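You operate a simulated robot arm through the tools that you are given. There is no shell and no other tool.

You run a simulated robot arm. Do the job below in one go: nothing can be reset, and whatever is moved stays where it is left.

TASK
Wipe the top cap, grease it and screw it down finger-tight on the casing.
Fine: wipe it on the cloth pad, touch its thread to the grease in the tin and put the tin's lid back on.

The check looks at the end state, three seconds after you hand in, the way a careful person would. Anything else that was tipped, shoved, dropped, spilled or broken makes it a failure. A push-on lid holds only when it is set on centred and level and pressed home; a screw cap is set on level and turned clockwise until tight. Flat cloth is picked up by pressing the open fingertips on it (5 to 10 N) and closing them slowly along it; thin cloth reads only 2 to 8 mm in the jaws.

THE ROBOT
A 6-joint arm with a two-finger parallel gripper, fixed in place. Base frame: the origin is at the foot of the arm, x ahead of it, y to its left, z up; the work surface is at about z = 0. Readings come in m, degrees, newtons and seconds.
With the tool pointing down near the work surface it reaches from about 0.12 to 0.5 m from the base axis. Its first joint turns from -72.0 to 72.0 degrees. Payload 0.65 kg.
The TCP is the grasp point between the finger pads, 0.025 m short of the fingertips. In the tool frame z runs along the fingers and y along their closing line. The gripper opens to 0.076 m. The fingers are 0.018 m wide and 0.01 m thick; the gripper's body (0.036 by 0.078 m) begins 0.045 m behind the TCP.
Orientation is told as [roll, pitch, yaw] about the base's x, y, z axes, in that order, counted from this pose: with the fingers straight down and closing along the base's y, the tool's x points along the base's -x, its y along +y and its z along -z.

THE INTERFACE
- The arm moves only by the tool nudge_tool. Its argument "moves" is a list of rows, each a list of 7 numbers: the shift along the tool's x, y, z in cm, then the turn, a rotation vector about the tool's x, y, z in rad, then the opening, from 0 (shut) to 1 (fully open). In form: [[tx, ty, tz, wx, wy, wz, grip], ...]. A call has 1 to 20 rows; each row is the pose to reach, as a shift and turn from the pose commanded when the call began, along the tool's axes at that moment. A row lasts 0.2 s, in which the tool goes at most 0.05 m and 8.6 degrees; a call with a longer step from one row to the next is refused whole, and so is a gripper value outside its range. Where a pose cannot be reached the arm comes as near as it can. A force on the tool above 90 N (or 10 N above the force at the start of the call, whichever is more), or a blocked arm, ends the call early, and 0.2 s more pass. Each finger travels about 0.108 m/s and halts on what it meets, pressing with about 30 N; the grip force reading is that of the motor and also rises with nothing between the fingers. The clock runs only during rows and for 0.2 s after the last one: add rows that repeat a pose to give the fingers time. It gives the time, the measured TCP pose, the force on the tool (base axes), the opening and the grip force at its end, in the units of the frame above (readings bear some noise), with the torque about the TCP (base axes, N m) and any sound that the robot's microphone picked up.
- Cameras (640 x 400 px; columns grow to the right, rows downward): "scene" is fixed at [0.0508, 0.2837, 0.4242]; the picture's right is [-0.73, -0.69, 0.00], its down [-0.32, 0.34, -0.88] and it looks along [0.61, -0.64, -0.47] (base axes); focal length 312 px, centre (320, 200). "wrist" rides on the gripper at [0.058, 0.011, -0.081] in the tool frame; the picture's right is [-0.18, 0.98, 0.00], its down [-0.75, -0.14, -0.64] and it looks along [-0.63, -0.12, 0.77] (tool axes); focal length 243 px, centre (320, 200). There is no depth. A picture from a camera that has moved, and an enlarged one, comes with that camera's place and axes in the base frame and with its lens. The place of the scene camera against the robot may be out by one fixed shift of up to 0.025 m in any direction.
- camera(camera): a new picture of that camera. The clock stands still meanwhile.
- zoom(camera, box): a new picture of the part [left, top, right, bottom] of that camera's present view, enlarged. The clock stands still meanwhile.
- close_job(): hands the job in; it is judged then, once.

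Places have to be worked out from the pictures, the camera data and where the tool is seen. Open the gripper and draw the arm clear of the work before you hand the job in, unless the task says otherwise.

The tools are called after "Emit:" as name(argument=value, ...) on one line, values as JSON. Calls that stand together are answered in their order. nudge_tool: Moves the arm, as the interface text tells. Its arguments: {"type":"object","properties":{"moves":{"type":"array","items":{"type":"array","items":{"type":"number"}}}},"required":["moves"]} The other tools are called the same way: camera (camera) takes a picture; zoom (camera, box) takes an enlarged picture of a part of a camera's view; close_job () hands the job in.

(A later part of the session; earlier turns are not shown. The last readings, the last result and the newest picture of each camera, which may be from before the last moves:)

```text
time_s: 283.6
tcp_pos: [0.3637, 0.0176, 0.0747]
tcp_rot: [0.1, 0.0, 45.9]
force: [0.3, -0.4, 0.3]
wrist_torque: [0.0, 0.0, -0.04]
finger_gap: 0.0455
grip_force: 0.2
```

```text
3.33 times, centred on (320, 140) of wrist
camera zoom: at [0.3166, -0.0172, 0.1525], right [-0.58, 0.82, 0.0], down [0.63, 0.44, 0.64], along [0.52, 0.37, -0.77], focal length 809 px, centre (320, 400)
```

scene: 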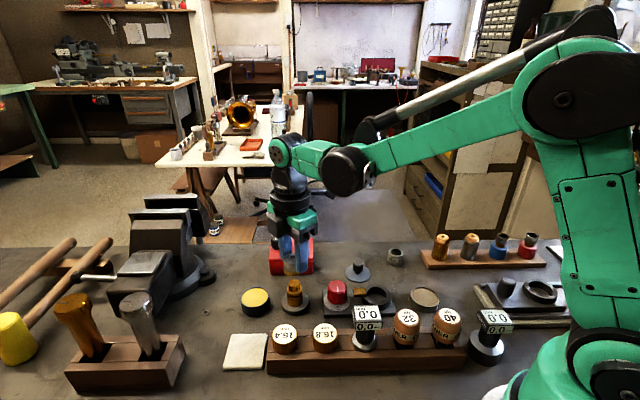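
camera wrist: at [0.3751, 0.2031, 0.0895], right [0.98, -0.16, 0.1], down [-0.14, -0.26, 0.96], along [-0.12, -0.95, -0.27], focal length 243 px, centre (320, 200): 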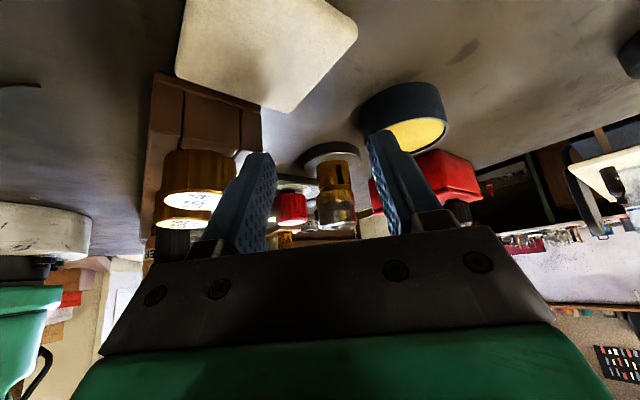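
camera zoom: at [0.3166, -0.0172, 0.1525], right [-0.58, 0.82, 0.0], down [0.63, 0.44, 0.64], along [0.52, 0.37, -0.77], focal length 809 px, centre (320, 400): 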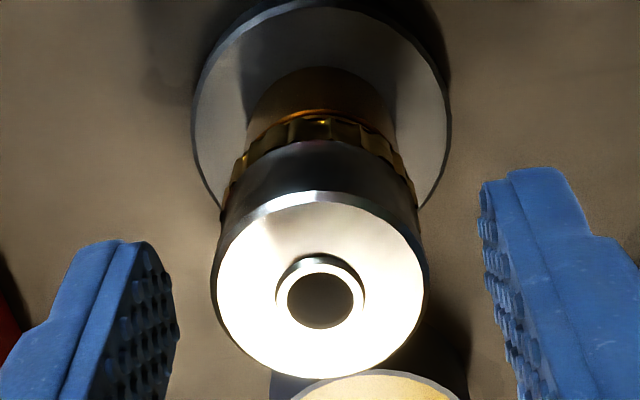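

The cap sits about (+1.3, +0.45) mm off. I turn to yaw 90° and close/open once to nudge it onto the axis in x, then go to 150° for the turning grip.

Emit:
nudge_tool(moves=[[0, 0, 0, 0, 0, -0.14, 0.6], [0, 0, 0, 0, 0, -0.28, 0.6], [0, 0, 0, 0, 0, -0.42, 0.6], [0, 0, 0, 0, 0, -0.56, 0.6], [0, 0, 0, 0, 0, -0.7, 0.6], [0, 0, 0, 0, 0, -0.77, 0.6], [0, 0, 0.4, 0, 0, -0.77, 0.6], [0, 0, 0.4, 0, 0, -0.77, 0.5], [0, 0, 0.4, 0, 0, -0.77, 0.44], [0, 0, 0.4, 0, 0, -0.77, 0.4], [0, 0, 0.4, 0, 0, -0.77, 0.36], [0, 0, 0.4, 0, 0, -0.77, 0.3]])

Emit:
nudge_tool(moves=[[0, 0, 0, 0, 0, 0, 0.38], [0, 0, 0, 0, 0, 0, 0.45], [0, 0, 0, 0, 0, 0, 0.6], [0, 0, -0.4, 0, 0, -0.14, 0.6], [0, 0, -0.4, 0, 0, -0.28, 0.6], [0, 0, -0.4, 0, 0, -0.42, 0.6], [0, 0, -0.4, 0, 0, -0.56, 0.6], [0, 0, -0.4, 0, 0, -0.7, 0.6], [0, 0, -0.4, 0, 0, -0.84, 0.6], [0, 0, -0.4, 0, 0, -0.98, 0.6], [0, 0, -0.4, 0, 0, -1.05, 0.6], [0, 0, -0.4, 0, 0, -1.05, 0.6]])

Emit:
zoom(camera="scene", box=[282, 272, 310, 300])

Emit:
zoom(camera="wrist", box=[260, 80, 380, 200])

```text
time_s: 286.1
tcp_pos: [0.3645, 0.0181, 0.0684]
tcp_rot: [0.2, 0.1, 90.1]
force: [1.1, -0.5, 0.0]
wrist_torque: [-0.03, -0.01, 0.0]
finger_gap: 0.03
grip_force: 30.4
```

```text
time_s: 288.8
tcp_pos: [0.3647, 0.017, 0.0715]
tcp_rot: [0.0, -0.1, 150.3]
force: [1.7, 0.4, -0.1]
wrist_torque: [0.01, -0.01, -0.03]
finger_gap: 0.0456
grip_force: 0.0
```

```text
14.29 times, centred on (296, 286) of scene
camera zoom: at [0.0508, 0.2837, 0.4242], right [-0.73, -0.69, 0.0], down [-0.32, 0.34, -0.88], along [0.61, -0.64, -0.47], focal length 4455 px, centre (663, -1029)
```

zoom: 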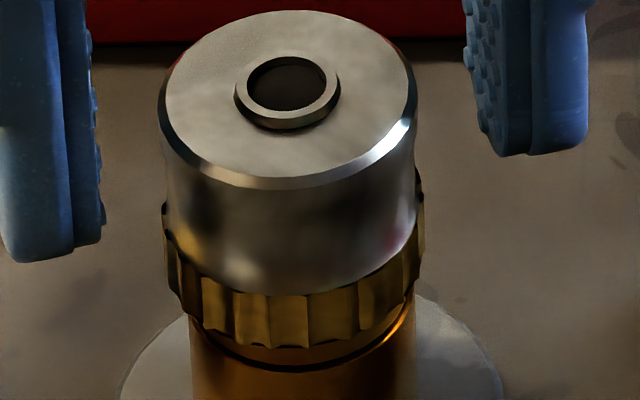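

```text
3.33 times, centred on (320, 140) of wrist
camera zoom: at [0.41, -0.0211, 0.1521], right [-0.65, -0.76, 0.0], down [-0.58, 0.5, 0.64], along [-0.49, 0.42, -0.76], focal length 809 px, centre (320, 400)
```

zoom: 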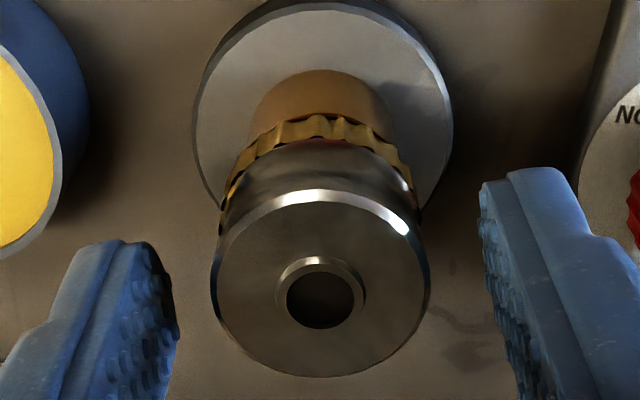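

The cap is now centred within ~0.4 mm. I lower, grip, and turn clockwise with light press through the remaining travel and on at the bottom, reading torque at each stage.

Emit:
nudge_tool(moves=[[0, 0, 0.2, 0, 0, 0, 0.6], [0, 0, 0.35, 0, 0, 0, 0.5], [0, 0, 0.35, 0, 0, 0, 0.42], [0, 0, 0.35, 0, 0, 0, 0.36], [0, 0, 0.35, 0, 0, 0, 0.3], [0, 0, 0.35, 0, 0, 0, 0.2], [0, 0, 0.35, 0, 0, 0, 0.2]])

Emit:
nudge_tool(moves=[[0, 0, 0.012, 0, 0, 0.14, 0.2], [0, 0, 0.024, 0, 0, 0.28, 0.2], [0, 0, 0.036, 0, 0, 0.42, 0.2], [0, 0, 0.048, 0, 0, 0.56, 0.2]])

Emit:
nudge_tool(moves=[[0, 0, 0.012, 0, 0, 0.14, 0.2], [0, 0, 0.024, 0, 0, 0.28, 0.2], [0, 0, 0.036, 0, 0, 0.42, 0.2], [0, 0, 0.048, 0, 0, 0.56, 0.2]])

Emit:
zoom(camera="scene", box=[282, 272, 310, 300])

```text
time_s: 290.4
tcp_pos: [0.3642, 0.0187, 0.0702]
tcp_rot: [0.0, -0.1, 150.2]
force: [-0.3, -1.1, 0.3]
wrist_torque: [0.02, 0.0, 0.04]
finger_gap: 0.0298
grip_force: 30.2
```

```text
time_s: 291.4
tcp_pos: [0.3657, 0.019, 0.0696]
tcp_rot: [0.1, -0.1, 118.0]
force: [-4.0, 2.0, 19.2]
wrist_torque: [0.1, 0.03, 0.16]
finger_gap: 0.0297
grip_force: 30.2
```

```text
time_s: 292.4
tcp_pos: [0.3656, 0.0162, 0.0678]
tcp_rot: [0.0, 0.0, 85.9]
force: [2.6, 1.9, 20.1]
wrist_torque: [0.1, 0.0, 0.15]
finger_gap: 0.0298
grip_force: 29.6
```

```text
14.29 times, centred on (296, 286) of scene
camera zoom: at [0.0507, 0.2837, 0.4243], right [-0.73, -0.69, 0.0], down [-0.32, 0.34, -0.88], along [0.61, -0.64, -0.47], focal length 4455 px, centre (663, -1029)
```

zoom: 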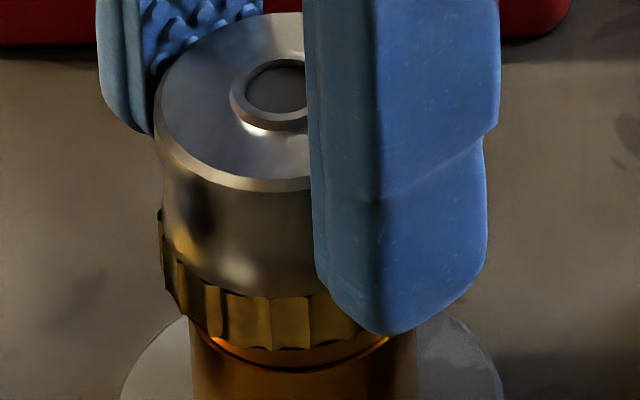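

Torque is friction-limited at 0.16 N·m with 20 N press. To tighten more firmly I regrip 3 mm lower so the fingertips bear on the knurl's shoulder, press to ~40 N, and turn further.

Emit:
nudge_tool(moves=[[0, 0, -0.06, 0, 0, 0, 0.2], [0, 0, -0.06, 0, 0, 0, 0.35], [0, 0, -0.06, 0, 0, 0, 0.45], [0, 0, 0.1, 0, 0, 0, 0.45], [0, 0, 0.22, 0, 0, 0, 0.45], [0, 0, 0.22, 0, 0, 0, 0.38], [0, 0, 0.22, 0, 0, 0, 0.3], [0, 0, 0.22, 0, 0, 0, 0.2], [0, 0, 0.22, 0, 0, 0, 0.2]])

Emit:
zoom(camera="scene", box=[282, 272, 310, 300])

Emit:
zoom(camera="wrist", box=[260, 80, 380, 200])

```text
time_s: 294.4
tcp_pos: [0.3636, 0.0176, 0.065]
tcp_rot: [0.0, 0.1, 86.0]
force: [-1.6, 0.0, -0.4]
wrist_torque: [-0.01, -0.03, 0.01]
finger_gap: 0.0302
grip_force: 29.6
```

```text
14.29 times, centred on (296, 286) of scene
camera zoom: at [0.0508, 0.2837, 0.4242], right [-0.73, -0.69, 0.0], down [-0.32, 0.34, -0.88], along [0.61, -0.64, -0.47], focal length 4455 px, centre (663, -1029)
```

zoom: 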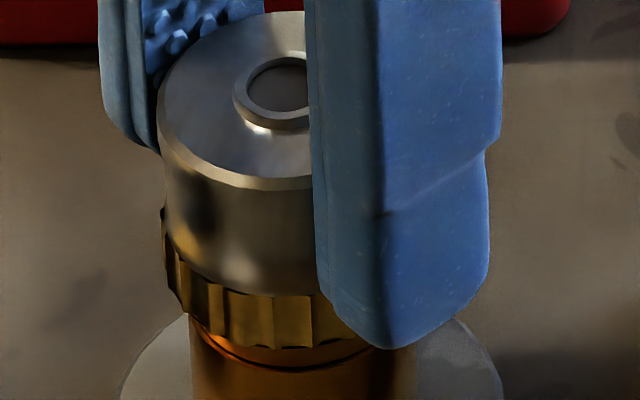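

```text
3.33 times, centred on (320, 140) of wrist
camera zoom: at [0.35, -0.0403, 0.1457], right [-0.97, 0.25, 0.0], down [0.19, 0.74, 0.64], along [0.16, 0.62, -0.77], focal length 809 px, centre (320, 400)
```

zoom: 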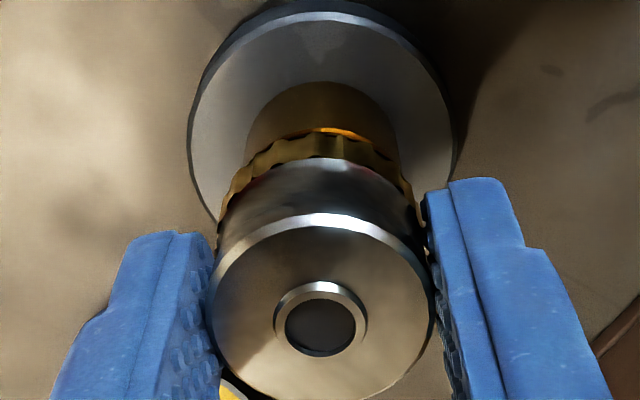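

The fingers now hold the knurl itself (30.2 mm). I press to ~25–30 N and turn 24°, reading torque.

Emit:
nudge_tool(moves=[[0, 0, 0.05, 0, 0, 0, 0.2], [0, 0, 0.09, 0, 0, 0, 0.2]])

Emit:
nudge_tool(moves=[[0, 0, 0.02, 0, 0, 0.14, 0.2], [0, 0, 0.04, 0, 0, 0.28, 0.2]])

Emit:
nudge_tool(moves=[[0, 0, 0.02, 0, 0, 0.14, 0.2], [0, 0, 0.04, 0, 0, 0.28, 0.2]])

Emit:
nudge_tool(moves=[[0, 0, 0.02, 0, 0, 0.14, 0.2], [0, 0, 0.04, 0, 0, 0.28, 0.2]])

Emit:
zoom(camera="scene", box=[282, 272, 310, 300])

```text
time_s: 294.9
tcp_pos: [0.3642, 0.019, 0.0647]
tcp_rot: [0.1, 0.0, 86.0]
force: [-5.4, -0.6, 25.8]
wrist_torque: [-0.04, -0.07, 0.06]
finger_gap: 0.03
grip_force: 30.3
```

```text
time_s: 295.6
tcp_pos: [0.3649, 0.0177, 0.0641]
tcp_rot: [0.1, 0.1, 69.9]
force: [-7.2, -1.7, 19.9]
wrist_torque: [-0.06, -0.05, 0.14]
finger_gap: 0.0301
grip_force: 29.7
```

```text
time_s: 296.1
tcp_pos: [0.365, 0.018, 0.0636]
tcp_rot: [0.0, -0.1, 53.8]
force: [2.3, -1.9, 18.1]
wrist_torque: [-0.01, 0.07, 0.14]
finger_gap: 0.0302
grip_force: 29.7
```

```text
time_s: 296.8
tcp_pos: [0.3642, 0.0178, 0.0645]
tcp_rot: [0.0, 0.0, 37.8]
force: [3.5, 2.3, 20.8]
wrist_torque: [0.0, -0.21, 0.13]
finger_gap: 0.0303
grip_force: 30.8
```

```text
14.29 times, centred on (296, 286) of scene
camera zoom: at [0.0507, 0.2837, 0.4243], right [-0.73, -0.69, 0.0], down [-0.32, 0.34, -0.88], along [0.61, -0.64, -0.47], focal length 4455 px, centre (663, -1029)
```

zoom: 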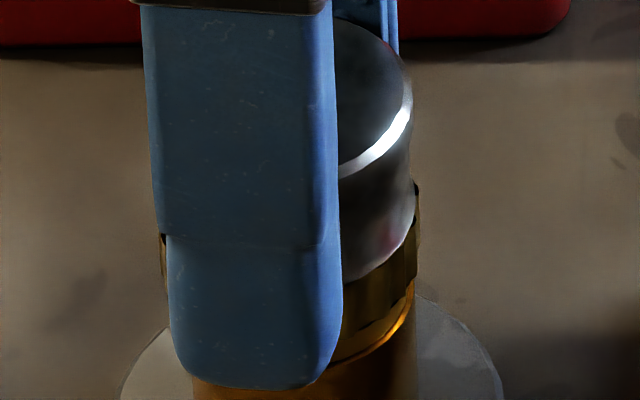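

Same friction-limited torque. Recall that the collar reset to the top right after the one set-on that was exactly coaxial (found by probing) – that likely was the true engagement. I'll repeat that: regrip at yaw 0, lift, probe to the exact axis, set on, and then turn at once.

Emit:
nudge_tool(moves=[[0, 0, -0.05, 0, 0, 0, 0.2], [0, 0, -0.05, 0, 0, 0, 0.35], [0, 0, -0.05, 0, 0, 0, 0.5], [0, 0, -0.3, 0, 0, 0.1, 0.6], [0, 0, -0.5, 0, 0, 0.24, 0.6], [0, 0, -0.5, 0, 0, 0.38, 0.6], [0, 0, -0.5, 0, 0, 0.52, 0.6], [0, 0, -0.5, 0, 0, 0.66, 0.6], [0, 0, -0.5, 0, 0, 0.66, 0.6]])

Emit:
zoom(camera="wrist", box=[260, 80, 380, 200])

Emit:
zoom(camera="scene", box=[282, 272, 310, 300])

```text
time_s: 298.8
tcp_pos: [0.3647, 0.0171, 0.0677]
tcp_rot: [0.1, 0.2, 0.1]
force: [-1.2, 0.1, -0.5]
wrist_torque: [-0.01, 0.0, -0.04]
finger_gap: 0.0455
grip_force: 0.1
```

```text
3.33 times, centred on (320, 140) of wrist
camera zoom: at [0.3067, 0.0281, 0.1484], right [0.18, 0.98, 0.0], down [0.75, -0.14, 0.64], along [0.63, -0.12, -0.77], focal length 809 px, centre (320, 400)
```

zoom: 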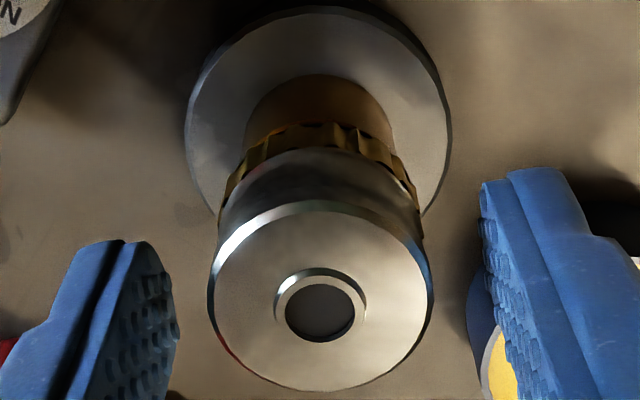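

```text
14.29 times, centred on (296, 286) of scene
camera zoom: at [0.0508, 0.2837, 0.4242], right [-0.73, -0.69, 0.0], down [-0.32, 0.34, -0.88], along [0.61, -0.64, -0.47], focal length 4455 px, centre (663, -1029)
```

zoom: 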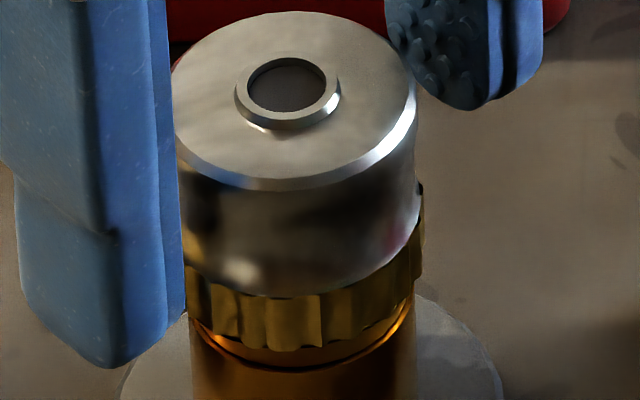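

Centred and level. I grip here at yaw 0 and lift 11 mm for probing around the spigot.

Emit:
nudge_tool(moves=[[0, 0, -0.06, 0, 0, 0, 0.5], [0, 0, -0.06, 0, 0, 0, 0.42], [0, 0, -0.06, 0, 0, 0, 0.36], [0, 0, -0.06, 0, 0, 0, 0.3], [0, 0, -0.06, 0, 0, 0, 0.2], [0, 0, -0.06, 0, 0, 0, 0.2]])

Emit:
nudge_tool(moves=[[0, 0, -0.3, 0, 0, 0, 0.2], [0, 0, -0.7, 0, 0, 0, 0.2], [0, 0, -1.1, 0, 0, 0, 0.2], [0, 0, -1.1, 0, 0, 0, 0.2]])

Emit:
nudge_tool(moves=[[-0.06, 0, 0, 0, 0, 0, 0.2], [-0.12, 0, 0, 0, 0, 0, 0.2], [-0.12, 0, 0, 0, 0, 0, 0.2]])

Emit:
nudge_tool(moves=[[-0.03, 0, 0, 0, 0, 0, 0.2], [-0.03, 0, 0, 0, 0, 0, 0.2]])

```text
time_s: 300.1
tcp_pos: [0.3652, 0.0187, 0.0688]
tcp_rot: [0.0, 0.1, 0.0]
force: [0.1, 0.0, 1.4]
wrist_torque: [0.03, 0.0, -0.02]
finger_gap: 0.0286
grip_force: 29.8
```

```text
time_s: 301.1
tcp_pos: [0.3651, 0.0185, 0.081]
tcp_rot: [0.0, 0.0, 0.2]
force: [0.6, 0.1, -0.2]
wrist_torque: [0.02, 0.03, -0.02]
finger_gap: 0.0284
grip_force: 29.6
```

```text
time_s: 301.9
tcp_pos: [0.3659, 0.0173, 0.0806]
tcp_rot: [0.0, 0.1, 0.1]
force: [-0.4, 0.9, -0.2]
wrist_torque: [-0.03, 0.03, 0.0]
finger_gap: 0.0285
grip_force: 29.9
```

```text
time_s: 302.6
tcp_pos: [0.3661, 0.0173, 0.0808]
tcp_rot: [0.0, 0.0, 0.1]
force: [-2.5, 0.9, 0.1]
wrist_torque: [0.01, 0.04, 0.02]
finger_gap: 0.0281
grip_force: 30.0
```

+x limit at about +1.4 mm. Now −x.

Emit:
nudge_tool(moves=[[0.1, 0, 0, 0, 0, 0, 0.2], [0.2, 0, 0, 0, 0, 0, 0.2], [0.28, 0, 0, 0, 0, 0, 0.2]])

Emit:
nudge_tool(moves=[[0.03, 0, 0, 0, 0, 0, 0.2], [0.03, 0, 0, 0, 0, 0, 0.2]])

Emit:
nudge_tool(moves=[[0.03, 0, 0, 0, 0, 0, 0.2], [0.03, 0, 0, 0, 0, 0, 0.2]])

```text
time_s: 303.4
tcp_pos: [0.3624, 0.0171, 0.0807]
tcp_rot: [0.0, 0.0, 0.1]
force: [-0.5, 0.1, -0.1]
wrist_torque: [0.0, 0.01, 0.04]
finger_gap: 0.0283
grip_force: 29.6
```

```text
time_s: 303.9
tcp_pos: [0.3627, 0.0177, 0.0806]
tcp_rot: [0.0, 0.1, 0.1]
force: [-0.5, 0.1, -0.4]
wrist_torque: [0.03, 0.02, -0.03]
finger_gap: 0.0284
grip_force: 30.1
```

```text
time_s: 304.6
tcp_pos: [0.3634, 0.0181, 0.0806]
tcp_rot: [0.1, 0.1, 0.0]
force: [0.4, -0.3, -1.3]
wrist_torque: [0.0, 0.01, -0.03]
finger_gap: 0.0284
grip_force: 29.6
```

Emit:
nudge_tool(moves=[[0.02, 0, 0, 0, 0, 0, 0.2], [0.02, 0, 0, 0, 0, 0, 0.2]])

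Emit:
nudge_tool(moves=[[-0.1, 0, 0, 0, 0, 0, 0.2], [-0.18, 0, 0, 0, 0, 0, 0.2], [-0.18, 0.08, 0, 0, 0, 0, 0.2], [-0.18, 0.14, 0, 0, 0, 0, 0.2], [-0.18, 0.14, 0, 0, 0, 0, 0.2]])

Emit:
nudge_tool(moves=[[0, 0.03, 0, 0, 0, 0, 0.2], [0, 0.03, 0, 0, 0, 0, 0.2]])

Emit:
nudge_tool(moves=[[0, 0.03, 0, 0, 0, 0, 0.2], [0, 0.03, 0, 0, 0, 0, 0.2]])

```text
time_s: 305.1
tcp_pos: [0.3632, 0.0184, 0.0818]
tcp_rot: [0.0, 0.1, 0.1]
force: [0.0, -0.2, -0.3]
wrist_torque: [0.0, -0.02, -0.01]
finger_gap: 0.0283
grip_force: 30.0
```

```text
time_s: 306.4
tcp_pos: [0.3652, 0.0189, 0.0803]
tcp_rot: [0.0, 0.1, 0.1]
force: [-0.1, -0.5, 0.0]
wrist_torque: [-0.03, 0.01, -0.02]
finger_gap: 0.0284
grip_force: 29.5
```

```text
time_s: 306.9
tcp_pos: [0.3645, 0.0192, 0.08]
tcp_rot: [0.0, 0.0, 0.0]
force: [-0.9, -5.9, -1.2]
wrist_torque: [-0.18, 0.01, 0.0]
finger_gap: 0.0284
grip_force: 30.1
```

```text
time_s: 307.6
tcp_pos: [0.3653, 0.0196, 0.0799]
tcp_rot: [0.0, 0.1, 0.2]
force: [1.4, -10.5, -1.2]
wrist_torque: [-0.33, -0.04, -0.02]
finger_gap: 0.0286
grip_force: 30.2
```

+y limit at about +1.5 mm. Now −y, then recheck −x.

Emit:
nudge_tool(moves=[[0, -0.1, 0, 0, 0, 0, 0.2], [0, -0.2, 0, 0, 0, 0, 0.2], [0, -0.3, 0, 0, 0, 0, 0.2], [0, -0.34, 0, 0, 0, 0, 0.2]])

Emit:
nudge_tool(moves=[[0, -0.03, 0, 0, 0, 0, 0.2], [0, -0.03, 0, 0, 0, 0, 0.2]])

Emit:
nudge_tool(moves=[[0, -0.03, 0, 0, 0, 0, 0.2], [0, -0.03, 0, 0, 0, 0, 0.2]])

Emit:
nudge_tool(moves=[[0, -0.03, 0, 0, 0, 0, 0.2], [0, -0.03, 0, 0, 0, 0, 0.2]])

```text
time_s: 308.6
tcp_pos: [0.3645, 0.0167, 0.0811]
tcp_rot: [0.0, 0.2, 0.2]
force: [0.2, 0.5, -0.3]
wrist_torque: [0.01, 0.0, 0.01]
finger_gap: 0.0283
grip_force: 30.1
```

```text
time_s: 309.1
tcp_pos: [0.3658, 0.0155, 0.0808]
tcp_rot: [0.0, 0.1, 0.1]
force: [0.1, -0.3, -0.6]
wrist_torque: [-0.01, 0.02, 0.02]
finger_gap: 0.0283
grip_force: 30.0
```

```text
time_s: 309.8
tcp_pos: [0.3626, 0.0154, 0.0801]
tcp_rot: [0.1, 0.1, 0.0]
force: [0.7, 1.6, 0.0]
wrist_torque: [0.07, 0.01, -0.03]
finger_gap: 0.0286
grip_force: 30.2
```

```text
time_s: 310.4
tcp_pos: [0.3648, 0.0172, 0.0813]
tcp_rot: [0.1, 0.1, 0.2]
force: [-2.1, 6.8, 0.5]
wrist_torque: [0.22, 0.04, -0.03]
finger_gap: 0.0283
grip_force: 29.7
```

Emit:
nudge_tool(moves=[[0, 0.1, 0, 0, 0, 0, 0.2], [0, 0.206, 0, 0, 0, 0, 0.2], [0.1, 0.206, 0, 0, 0, 0, 0.2], [0.18, 0.206, 0, 0, 0, 0, 0.2], [0.18, 0.206, 0, 0, 0, 0, 0.2]])

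Emit:
nudge_tool(moves=[[0.03, 0, 0, 0, 0, 0, 0.2], [0.03, 0, 0, 0, 0, 0, 0.2]])

Emit:
nudge_tool(moves=[[0.03, 0, 0, 0, 0, 0, 0.2], [0.03, 0, 0, 0, 0, 0, 0.2]])

```text
time_s: 311.6
tcp_pos: [0.3643, 0.0192, 0.0806]
tcp_rot: [0.0, 0.2, 0.1]
force: [0.3, 0.2, -0.8]
wrist_torque: [0.01, 0.02, 0.02]
finger_gap: 0.0284
grip_force: 29.8
```

```text
time_s: 312.1
tcp_pos: [0.3627, 0.0184, 0.0817]
tcp_rot: [0.0, 0.0, 0.0]
force: [3.6, -0.7, -1.2]
wrist_torque: [0.01, -0.09, -0.01]
finger_gap: 0.0283
grip_force: 29.9
```

```text
time_s: 312.8
tcp_pos: [0.3621, 0.0179, 0.0808]
tcp_rot: [0.0, 0.1, 0.1]
force: [9.1, -2.7, 0.7]
wrist_torque: [-0.01, -0.29, -0.02]
finger_gap: 0.0284
grip_force: 29.4
```

The exact centre in this hold is found: (−0.40, −0.24) mm. I go there and lower coaxially onto the collar, then read force and picture.

Emit:
nudge_tool(moves=[[-0.12, 0, 0, 0, 0, 0, 0.2], [-0.23, 0, 0, 0, 0, 0, 0.2], [-0.23, 0, 0.5, 0, 0, 0, 0.2], [-0.23, 0, 1.0, 0, 0, 0, 0.2], [-0.23, 0, 1.08, 0, 0, 0, 0.2], [-0.23, 0, 1.08, 0, 0, 0, 0.2]])

Emit:
nudge_tool(moves=[[0, 0, 0.03, 0, 0, 0, 0.2], [0, 0, 0.06, 0, 0, 0, 0.2], [0, 0, 0.06, 0, 0, 0, 0.2]])

Emit:
zoom(camera="scene", box=[282, 262, 310, 300])

```text
time_s: 314.1
tcp_pos: [0.3643, 0.0174, 0.0705]
tcp_rot: [0.0, 0.1, 0.1]
force: [-0.5, 0.4, -1.1]
wrist_torque: [-0.01, 0.0, 0.0]
finger_gap: 0.0283
grip_force: 29.9
```

```text
time_s: 314.9
tcp_pos: [0.365, 0.0171, 0.0691]
tcp_rot: [0.0, 0.1, 0.1]
force: [0.3, 0.2, 0.5]
wrist_torque: [0.04, 0.0, -0.01]
finger_gap: 0.0283
grip_force: 30.1
```

```text
10.53 times, centred on (296, 281) of scene
camera zoom: at [0.0508, 0.2837, 0.4242], right [-0.73, -0.69, 0.0], down [-0.32, 0.34, -0.88], along [0.61, -0.64, -0.47], focal length 3283 px, centre (573, -653)
```

zoom: 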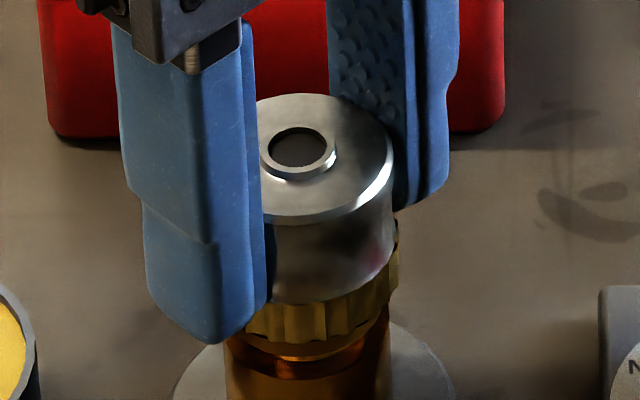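

The collar is up and the cap sits at start height again, with no load. Now I turn clockwise at once, following down at ~0.5 mm per 24°, checking force.

Emit:
nudge_tool(moves=[[0, 0, 0.015, 0, 0, 0.14, 0.2], [0, 0, 0.03, 0, 0, 0.28, 0.2], [0, 0, 0.045, 0, 0, 0.42, 0.2]])

Emit:
zoom(camera="scene", box=[282, 262, 310, 300])

Emit:
nudge_tool(moves=[[0, 0, 0.015, 0, 0, 0.14, 0.2], [0, 0, 0.03, 0, 0, 0.28, 0.2], [0, 0, 0.045, 0, 0, 0.42, 0.2]])

Emit:
zoom(camera="scene", box=[282, 262, 310, 300])

```text
time_s: 315.8
tcp_pos: [0.3645, 0.0169, 0.0696]
tcp_rot: [-0.1, 0.2, -24.1]
force: [-0.4, -0.4, -0.2]
wrist_torque: [0.03, 0.02, -0.01]
finger_gap: 0.028
grip_force: 29.4
```

```text
10.53 times, centred on (296, 281) of scene
camera zoom: at [0.0508, 0.2837, 0.4242], right [-0.73, -0.69, 0.0], down [-0.32, 0.34, -0.88], along [0.61, -0.64, -0.47], focal length 3283 px, centre (573, -653)
```

zoom: 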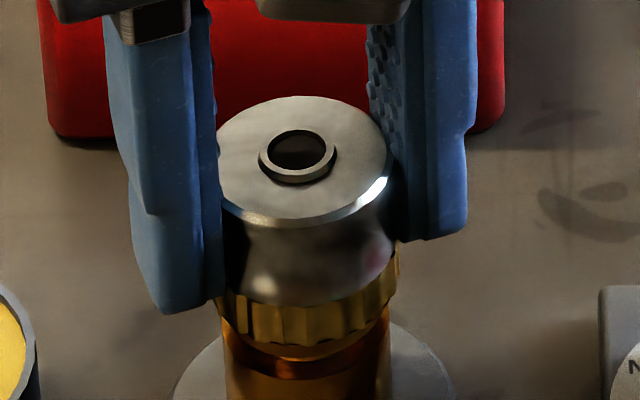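

```text
time_s: 316.6
tcp_pos: [0.3648, 0.0176, 0.0678]
tcp_rot: [0.0, 0.1, -48.2]
force: [0.6, 0.1, 3.0]
wrist_torque: [0.02, -0.04, 0.02]
finger_gap: 0.0285
grip_force: 30.4
```

```text
10.53 times, centred on (296, 281) of scene
camera zoom: at [0.0508, 0.2837, 0.4242], right [-0.73, -0.69, 0.0], down [-0.32, 0.34, -0.88], along [0.61, -0.64, -0.47], focal length 3283 px, centre (573, -653)
```

zoom: 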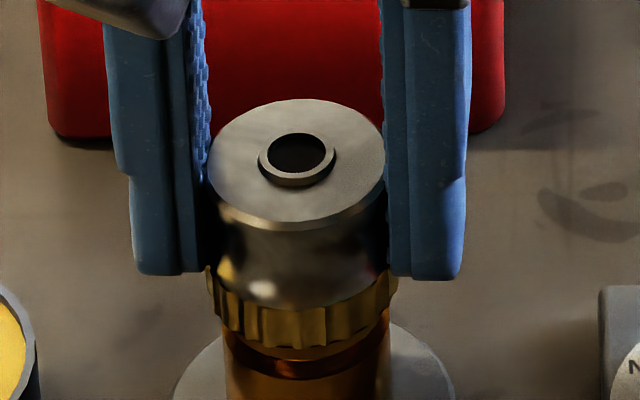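

Descending smoothly with 3 N contact. I continue clockwise, following.

Emit:
nudge_tool(moves=[[0, 0, 0.017, 0, 0, 0.14, 0.2], [0, 0, 0.034, 0, 0, 0.28, 0.2], [0, 0, 0.05, 0, 0, 0.42, 0.2]])

Emit:
nudge_tool(moves=[[0, 0, 0.017, 0, 0, 0.14, 0.2], [0, 0, 0.034, 0, 0, 0.28, 0.2], [0, 0, 0.05, 0, 0, 0.42, 0.2]])

Emit:
nudge_tool(moves=[[0, 0, 0.017, 0, 0, 0.14, 0.2], [0, 0, 0.034, 0, 0, 0.28, 0.2], [0, 0, 0.05, 0, 0, 0.42, 0.2]])

Emit:
nudge_tool(moves=[[0, 0, 0.017, 0, 0, 0.14, 0.2], [0, 0, 0.034, 0, 0, 0.28, 0.2], [0, 0, 0.05, 0, 0, 0.42, 0.2]])

Emit:
zoom(camera="scene", box=[282, 262, 310, 300])

```text
time_s: 317.4
tcp_pos: [0.3642, 0.0175, 0.0686]
tcp_rot: [0.0, 0.0, -72.1]
force: [1.4, 0.4, 12.8]
wrist_torque: [0.04, -0.05, 0.13]
finger_gap: 0.0284
grip_force: 30.7
```

```text
time_s: 318.1
tcp_pos: [0.3645, 0.0168, 0.0673]
tcp_rot: [-0.1, 0.0, -96.3]
force: [-0.5, 0.8, 7.7]
wrist_torque: [0.01, -0.02, 0.06]
finger_gap: 0.0282
grip_force: 29.7
```

```text
time_s: 318.9
tcp_pos: [0.3649, 0.018, 0.0679]
tcp_rot: [-0.1, 0.0, -120.5]
force: [-2.0, -0.1, 28.6]
wrist_torque: [0.04, 0.02, 0.13]
finger_gap: 0.0285
grip_force: 30.3
```

```text
time_s: 319.8
tcp_pos: [0.3648, 0.0179, 0.067]
tcp_rot: [-0.1, 0.0, -144.4]
force: [-0.6, 1.1, 44.5]
wrist_torque: [0.05, -0.03, 0.26]
finger_gap: 0.0284
grip_force: 30.5
```

```text
10.53 times, centred on (296, 281) of scene
camera zoom: at [0.0507, 0.2837, 0.4243], right [-0.73, -0.69, 0.0], down [-0.32, 0.34, -0.88], along [0.61, -0.64, -0.47], focal length 3283 px, centre (573, -653)
```

zoom: 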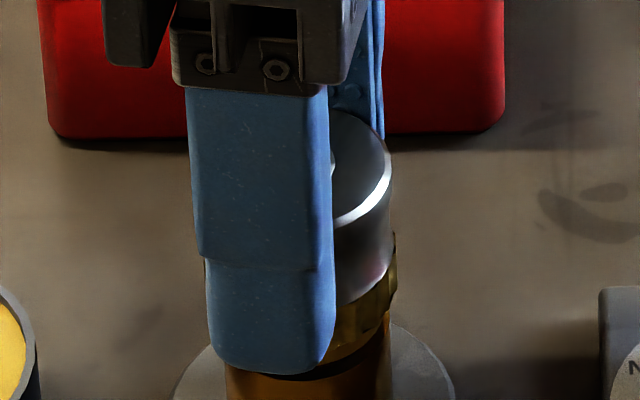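

Now forces are cleaner: 44 N press and 0.26 N·m torque with no side load. I look at the joint before going on.

Emit:
zoom(camera="scene", box=[288, 286, 304, 299])

Emit:
zoom(camera="wrist", box=[280, 90, 360, 150])

```text
16.00 times, centred on (296, 292) of scene
camera zoom: at [0.0507, 0.2837, 0.4243], right [-0.73, -0.69, 0.0], down [-0.32, 0.34, -0.88], along [0.61, -0.64, -0.47], focal length 4990 px, centre (704, -1280)
```

zoom: 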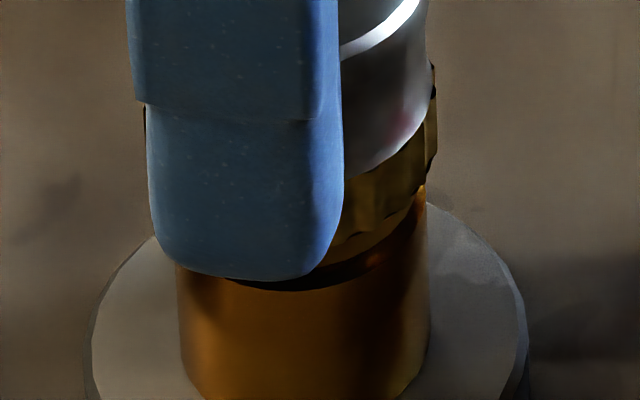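

```text
6.67 times, centred on (320, 120) of wrist
camera zoom: at [0.4184, 0.0422, 0.1465], right [0.42, -0.91, 0.0], down [-0.69, -0.32, 0.64], along [-0.58, -0.27, -0.77], focal length 1618 px, centre (320, 733)
```

zoom: 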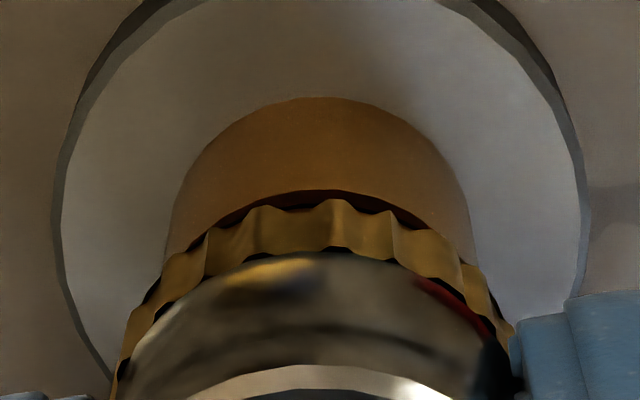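

The collar is part-way down. I ease the press, release, and look before the next bite.

Emit:
nudge_tool(moves=[[0, 0, -0.08, 0, 0, 0, 0.2], [0, 0, -0.12, 0, 0, 0, 0.2], [0, 0, -0.12, 0, 0, 0, 0.2]])

Emit:
nudge_tool(moves=[[0, 0, 0, 0, 0, 0, 0.3], [0, 0, 0, 0, 0, 0, 0.4], [0, 0, 0, 0, 0, 0, 0.5], [0, 0, 0, 0, 0, 0, 0.6], [0, 0, -0.5, 0, 0, 0, 0.6], [0, 0, -0.8, 0, 0, -0.14, 0.6], [0, 0, -0.8, 0, 0, -0.28, 0.6], [0, 0, -0.8, 0, 0, -0.42, 0.6], [0, 0, -0.8, 0, 0, -0.56, 0.6], [0, 0, -0.8, 0, 0, -0.7, 0.6], [0, 0, -0.8, 0, 0, -0.84, 0.6], [0, 0, -0.8, 0, 0, -0.98, 0.6], [0, 0, -0.8, 0, 0, -1.12, 0.6], [0, 0, -0.8, 0, 0, -1.26, 0.6], [0, 0, -0.8, 0, 0, -1.4, 0.6], [0, 0, -0.8, 0, 0, -1.54, 0.6], [0, 0, -0.8, 0, 0, -1.68, 0.6], [0, 0, -0.8, 0, 0, -1.82, 0.6], [0, 0, -0.8, 0, 0, -1.86, 0.6]])

Emit:
zoom(camera="scene", box=[282, 272, 310, 300])

Emit:
nudge_tool(moves=[[0, 0, 0, 0, 0, -0.14, 0.6], [0, 0, 0, 0, 0, -0.28, 0.6], [0, 0, 0, 0, 0, -0.42, 0.6], [0, 0, 0, 0, 0, -0.56, 0.6], [0, 0, 0, 0, 0, -0.66, 0.6], [0, 0, 0, 0, 0, -0.66, 0.6]])

Emit:
zoom(camera="wrist", box=[260, 80, 380, 200])

```text
time_s: 320.6
tcp_pos: [0.3641, 0.0181, 0.0665]
tcp_rot: [-0.1, -0.2, -144.3]
force: [0.0, -0.1, -0.4]
wrist_torque: [0.0, 0.01, -0.01]
finger_gap: 0.0282
grip_force: 29.8
```

```text
time_s: 324.6
tcp_pos: [0.3638, 0.0181, 0.077]
tcp_rot: [0.0, 0.1, -37.6]
force: [0.1, -0.1, 0.2]
wrist_torque: [-0.02, -0.02, 0.01]
finger_gap: 0.0456
grip_force: 0.0
```

```text
14.29 times, centred on (296, 286) of scene
camera zoom: at [0.0508, 0.2837, 0.4242], right [-0.73, -0.69, 0.0], down [-0.32, 0.34, -0.88], along [0.61, -0.64, -0.47], focal length 4455 px, centre (663, -1029)
```

zoom: 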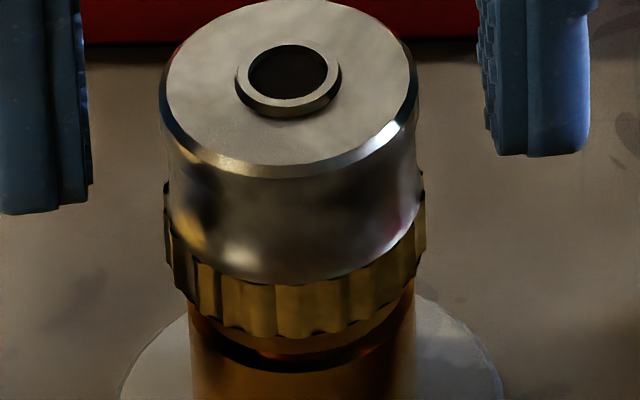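

```text
time_s: 325.9
tcp_pos: [0.3645, 0.0187, 0.0769]
tcp_rot: [-0.1, 0.1, 0.2]
force: [0.1, 0.4, 0.3]
wrist_torque: [0.02, 0.02, -0.02]
finger_gap: 0.0454
grip_force: 0.0
```

```text
3.33 times, centred on (320, 140) of wrist
camera zoom: at [0.3061, 0.0276, 0.1553], right [0.18, 0.98, 0.0], down [0.75, -0.14, 0.64], along [0.63, -0.12, -0.77], focal length 809 px, centre (320, 400)
```

zoom: 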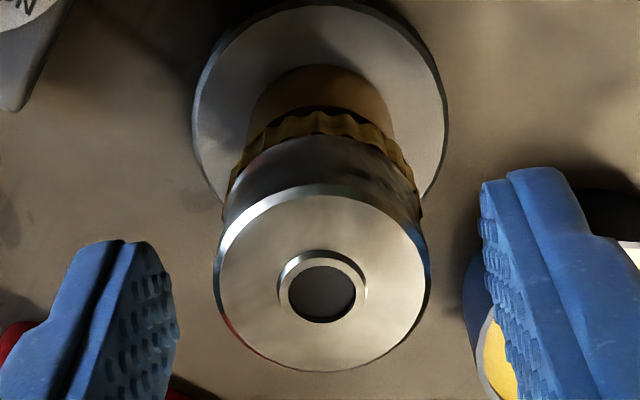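

The cap has come down a bit more and sits level. I do a quick gentle hold test here: grip at yaw 0 and lift 0.5 mm.

Emit:
nudge_tool(moves=[[0, 0, 0.4, 0, 0, 0, 0.6], [0, 0, 0.75, 0, 0, 0, 0.5], [0, 0, 0.75, 0, 0, 0, 0.42], [0, 0, 0.75, 0, 0, 0, 0.36], [0, 0, 0.75, 0, 0, 0, 0.3], [0, 0, 0.75, 0, 0, 0, 0.2], [0, 0, 0.75, 0, 0, 0, 0.2]])

Emit:
nudge_tool(moves=[[0, 0, -0.03, 0, 0, 0, 0.2], [0, 0, -0.05, 0, 0, 0, 0.2], [0, 0, -0.05, 0, 0, 0, 0.2]])

Emit:
zoom(camera="scene", box=[282, 272, 310, 300])

```text
time_s: 327.6
tcp_pos: [0.3641, 0.0185, 0.068]
tcp_rot: [-0.1, 0.1, 0.2]
force: [-1.0, 0.2, 0.4]
wrist_torque: [0.0, -0.02, -0.04]
finger_gap: 0.029
grip_force: 30.5
```

```text
time_s: 328.4
tcp_pos: [0.3636, 0.0176, 0.0688]
tcp_rot: [0.0, 0.2, 0.1]
force: [0.0, -0.2, -0.4]
wrist_torque: [0.01, 0.0, -0.02]
finger_gap: 0.0289
grip_force: 29.5
```

```text
14.29 times, centred on (296, 286) of scene
camera zoom: at [0.0508, 0.2837, 0.4242], right [-0.73, -0.69, 0.0], down [-0.32, 0.34, -0.88], along [0.61, -0.64, -0.47], focal length 4455 px, centre (663, -1029)
```

zoom: 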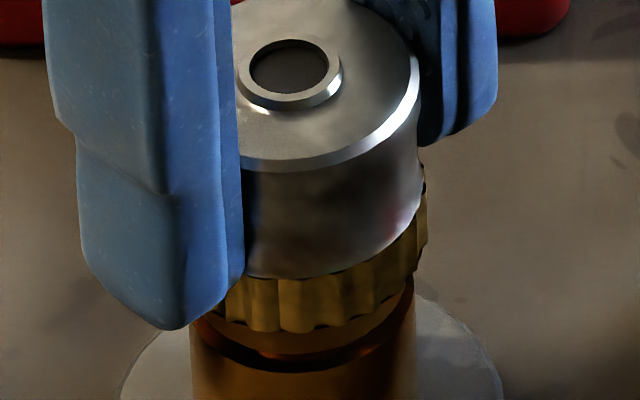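

Still free to lift here. I lower back, regrip deeper (fingers over the knurl, as when I reached 44 N/0.26 N·m cleanly), and keep turning clockwise with firm press toward the bottom.

Emit:
nudge_tool(moves=[[0, 0, 0.05, 0, 0, 0, 0.2], [0, 0, 0.05, 0, 0, 0, 0.35], [0, 0, 0.05, 0, 0, 0, 0.45], [0, 0, 0.3, 0, 0, 0, 0.5], [0, 0, 0.45, 0, 0, 0, 0.5], [0, 0, 0.45, 0, 0, 0, 0.42], [0, 0, 0.45, 0, 0, 0, 0.36], [0, 0, 0.45, 0, 0, 0, 0.3], [0, 0, 0.45, 0, 0, 0, 0.2], [0, 0, 0.45, 0, 0, 0, 0.2]])

Emit:
zoom(camera="scene", box=[282, 272, 310, 300])

Emit:
nudge_tool(moves=[[0, 0, 0.015, 0, 0, 0.14, 0.2], [0, 0, 0.03, 0, 0, 0.28, 0.2], [0, 0, 0.045, 0, 0, 0.42, 0.2]])

Emit:
nudge_tool(moves=[[0, 0, 0.015, 0, 0, 0.14, 0.2], [0, 0, 0.03, 0, 0, 0.28, 0.2], [0, 0, 0.045, 0, 0, 0.42, 0.2]])

Emit:
nudge_tool(moves=[[0, 0, 0.015, 0, 0, 0.14, 0.2], [0, 0, 0.03, 0, 0, 0.28, 0.2], [0, 0, 0.045, 0, 0, 0.42, 0.2]])

Emit:
zoom(camera="scene", box=[282, 272, 310, 300])

```text
time_s: 330.6
tcp_pos: [0.3648, 0.0179, 0.0639]
tcp_rot: [0.1, 0.1, 0.1]
force: [-0.7, -0.1, -0.7]
wrist_torque: [0.0, -0.02, -0.01]
finger_gap: 0.0289
grip_force: 29.5
```

```text
14.29 times, centred on (296, 286) of scene
camera zoom: at [0.0508, 0.2837, 0.4242], right [-0.73, -0.69, 0.0], down [-0.32, 0.34, -0.88], along [0.61, -0.64, -0.47], focal length 4455 px, centre (663, -1029)
```

zoom: 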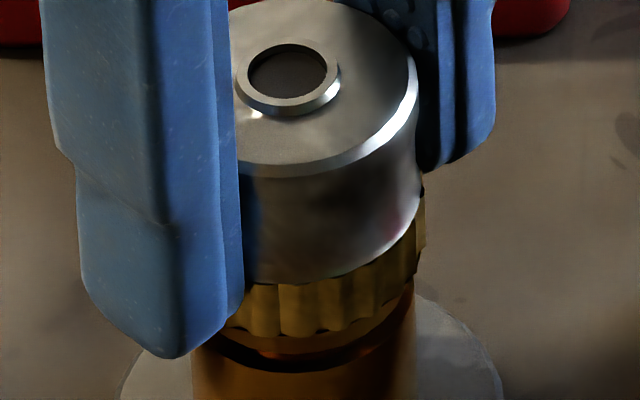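

```text
time_s: 331.4
tcp_pos: [0.3634, 0.0167, 0.0646]
tcp_rot: [0.0, 0.1, -24.1]
force: [-0.6, -0.9, 11.6]
wrist_torque: [-0.03, 0.03, 0.02]
finger_gap: 0.0291
grip_force: 29.7
```

```text
time_s: 332.1
tcp_pos: [0.3636, 0.0174, 0.0623]
tcp_rot: [0.0, 0.1, -48.1]
force: [-1.6, 0.3, 4.8]
wrist_torque: [0.02, -0.02, 0.0]
finger_gap: 0.0287
grip_force: 30.1
```

```text
time_s: 332.9
tcp_pos: [0.3646, 0.018, 0.0624]
tcp_rot: [-0.1, 0.0, -72.2]
force: [-1.3, 0.7, 5.4]
wrist_torque: [0.07, -0.03, 0.04]
finger_gap: 0.0289
grip_force: 30.6
```

```text
14.29 times, centred on (296, 286) of scene
camera zoom: at [0.0508, 0.2837, 0.4243], right [-0.73, -0.69, 0.0], down [-0.32, 0.34, -0.88], along [0.61, -0.64, -0.47], focal length 4455 px, centre (663, -1029)
```

zoom: 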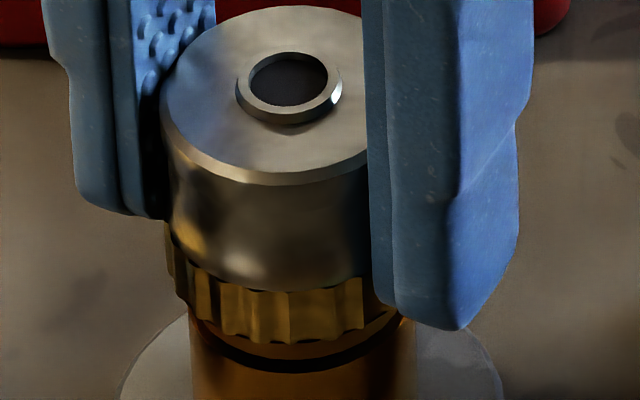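

It descends steadily again (1.35 mm in 72°) with small loads. I continue to the bottom.

Emit:
nudge_tool(moves=[[0, 0, 0.015, 0, 0, 0.14, 0.2], [0, 0, 0.03, 0, 0, 0.28, 0.2], [0, 0, 0.045, 0, 0, 0.42, 0.2]])

Emit:
nudge_tool(moves=[[0, 0, 0.015, 0, 0, 0.14, 0.2], [0, 0, 0.03, 0, 0, 0.28, 0.2], [0, 0, 0.045, 0, 0, 0.42, 0.2]])

Emit:
nudge_tool(moves=[[0, 0, 0.015, 0, 0, 0.14, 0.2], [0, 0, 0.03, 0, 0, 0.28, 0.2], [0, 0, 0.045, 0, 0, 0.42, 0.2]])

Emit:
zoom(camera="scene", box=[282, 272, 310, 300])

```text
time_s: 333.8
tcp_pos: [0.3645, 0.0184, 0.0617]
tcp_rot: [0.0, 0.0, -96.3]
force: [0.7, -0.4, -0.1]
wrist_torque: [0.02, -0.04, 0.04]
finger_gap: 0.0289
grip_force: 30.0
```

```text
time_s: 334.6
tcp_pos: [0.3639, 0.0181, 0.0623]
tcp_rot: [-0.2, -0.1, -120.3]
force: [-1.2, 3.5, 15.7]
wrist_torque: [0.14, -0.08, 0.02]
finger_gap: 0.0286
grip_force: 29.8
```

```text
time_s: 335.4
tcp_pos: [0.3641, 0.0167, 0.0616]
tcp_rot: [0.0, -0.1, -144.4]
force: [1.3, -0.9, 2.3]
wrist_torque: [0.02, -0.04, 0.03]
finger_gap: 0.0285
grip_force: 29.9
```

```text
14.29 times, centred on (296, 286) of scene
camera zoom: at [0.0508, 0.2837, 0.4243], right [-0.73, -0.69, 0.0], down [-0.32, 0.34, -0.88], along [0.61, -0.64, -0.47], focal length 4455 px, centre (663, -1029)
```

zoom: 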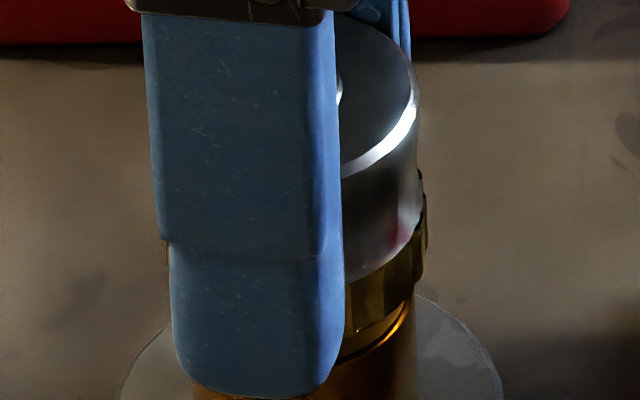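

Almost at the bottom. I release, swing back to yaw 150°, regrip deep and do the final tightening.

Emit:
nudge_tool(moves=[[0, 0, 0, 0, 0, 0, 0.3], [0, 0, 0, 0, 0, 0, 0.4], [0, 0, 0, 0, 0, 0, 0.5], [0, 0, 0, 0, 0, 0, 0.6], [0, 0, -0.3, 0, 0, -0.14, 0.6], [0, 0, -0.3, 0, 0, -0.28, 0.6], [0, 0, -0.3, 0, 0, -0.42, 0.6], [0, 0, -0.3, 0, 0, -0.56, 0.6], [0, 0, -0.3, 0, 0, -0.7, 0.6], [0, 0, -0.3, 0, 0, -0.84, 0.6], [0, 0, -0.3, 0, 0, -0.98, 0.6], [0, 0, -0.3, 0, 0, -1.12, 0.6], [0, 0, -0.3, 0, 0, -1.26, 0.6], [0, 0, -0.3, 0, 0, -1.4, 0.6], [0, 0, -0.3, 0, 0, -1.54, 0.6], [0, 0, -0.3, 0, 0, -1.68, 0.6], [0, 0, -0.3, 0, 0, -1.82, 0.6], [0, 0, -0.3, 0, 0, -1.96, 0.6], [0, 0, -0.3, 0, 0, -2.1, 0.6], [0, 0, -0.3, 0, 0, -2.24, 0.6]])

Emit:
nudge_tool(moves=[[0, 0, 0, 0, 0, -0.14, 0.6], [0, 0, 0, 0, 0, -0.28, 0.6], [0, 0, 0, 0, 0, -0.42, 0.6], [0, 0, 0, 0, 0, -0.56, 0.6], [0, 0, 0, 0, 0, -0.7, 0.6], [0, 0, 0, 0, 0, -0.84, 0.6], [0, 0, 0, 0, 0, -0.98, 0.6], [0, 0, 0, 0, 0, -1.12, 0.6], [0, 0, 0, 0, 0, -1.26, 0.6], [0, 0, 0, 0, 0, -1.4, 0.6], [0, 0, 0, 0, 0, -1.54, 0.6], [0, 0, 0, 0, 0, -1.68, 0.6], [0, 0, 0, 0, 0, -1.82, 0.6], [0, 0, 0, 0, 0, -1.96, 0.6], [0, 0, 0, 0, 0, -2.1, 0.6], [0, 0, 0, 0, 0, -2.24, 0.6], [0, 0, 0, 0, 0, -2.38, 0.6], [0, 0, 0, 0, 0, -2.52, 0.6], [0, 0, 0, 0, 0, -2.66, 0.6], [0, 0, 0, 0, 0, -2.8, 0.6]])

Emit:
nudge_tool(moves=[[0, 0, 0, 0, 0, -0.1, 0.6], [0, 0, 0, 0, 0, -0.1, 0.6]])

Emit:
zoom(camera="scene", box=[282, 272, 310, 300])

Emit:
zoom(camera="wrist", box=[260, 80, 380, 200])

```text
time_s: 339.6
tcp_pos: [0.3648, 0.018, 0.0663]
tcp_rot: [0.0, 0.2, -15.7]
force: [-0.4, -0.5, 0.0]
wrist_torque: [-0.03, 0.0, -0.01]
finger_gap: 0.0456
grip_force: 0.0
```

```text
time_s: 343.8
tcp_pos: [0.3639, 0.0167, 0.0641]
tcp_rot: [0.0, -0.1, 144.7]
force: [0.2, -0.5, 0.3]
wrist_torque: [0.01, -0.02, 0.01]
finger_gap: 0.0456
grip_force: 0.2
```

```text
time_s: 344.4
tcp_pos: [0.3651, 0.0184, 0.0647]
tcp_rot: [0.0, -0.1, 150.3]
force: [-0.1, -0.1, 0.1]
wrist_torque: [-0.02, -0.01, 0.04]
finger_gap: 0.0456
grip_force: 0.1
```

```text
14.29 times, centred on (296, 286) of scene
camera zoom: at [0.0508, 0.2837, 0.4242], right [-0.73, -0.69, 0.0], down [-0.32, 0.34, -0.88], along [0.61, -0.64, -0.47], focal length 4455 px, centre (663, -1029)
```

zoom: 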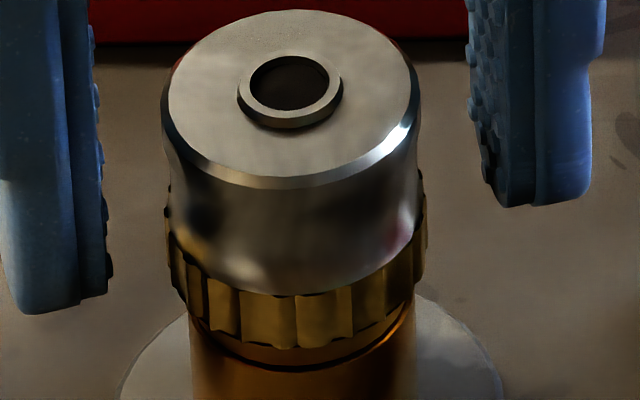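

```text
3.33 times, centred on (320, 140) of wrist
camera zoom: at [0.4098, -0.0212, 0.1443], right [-0.65, -0.76, 0.0], down [-0.58, 0.49, 0.64], along [-0.49, 0.42, -0.77], focal length 809 px, centre (320, 400)
```

zoom: 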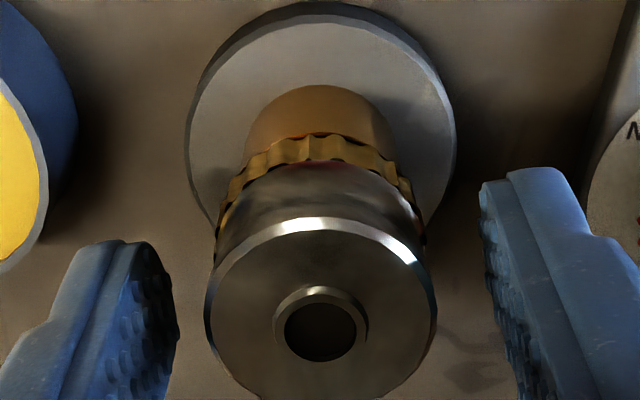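

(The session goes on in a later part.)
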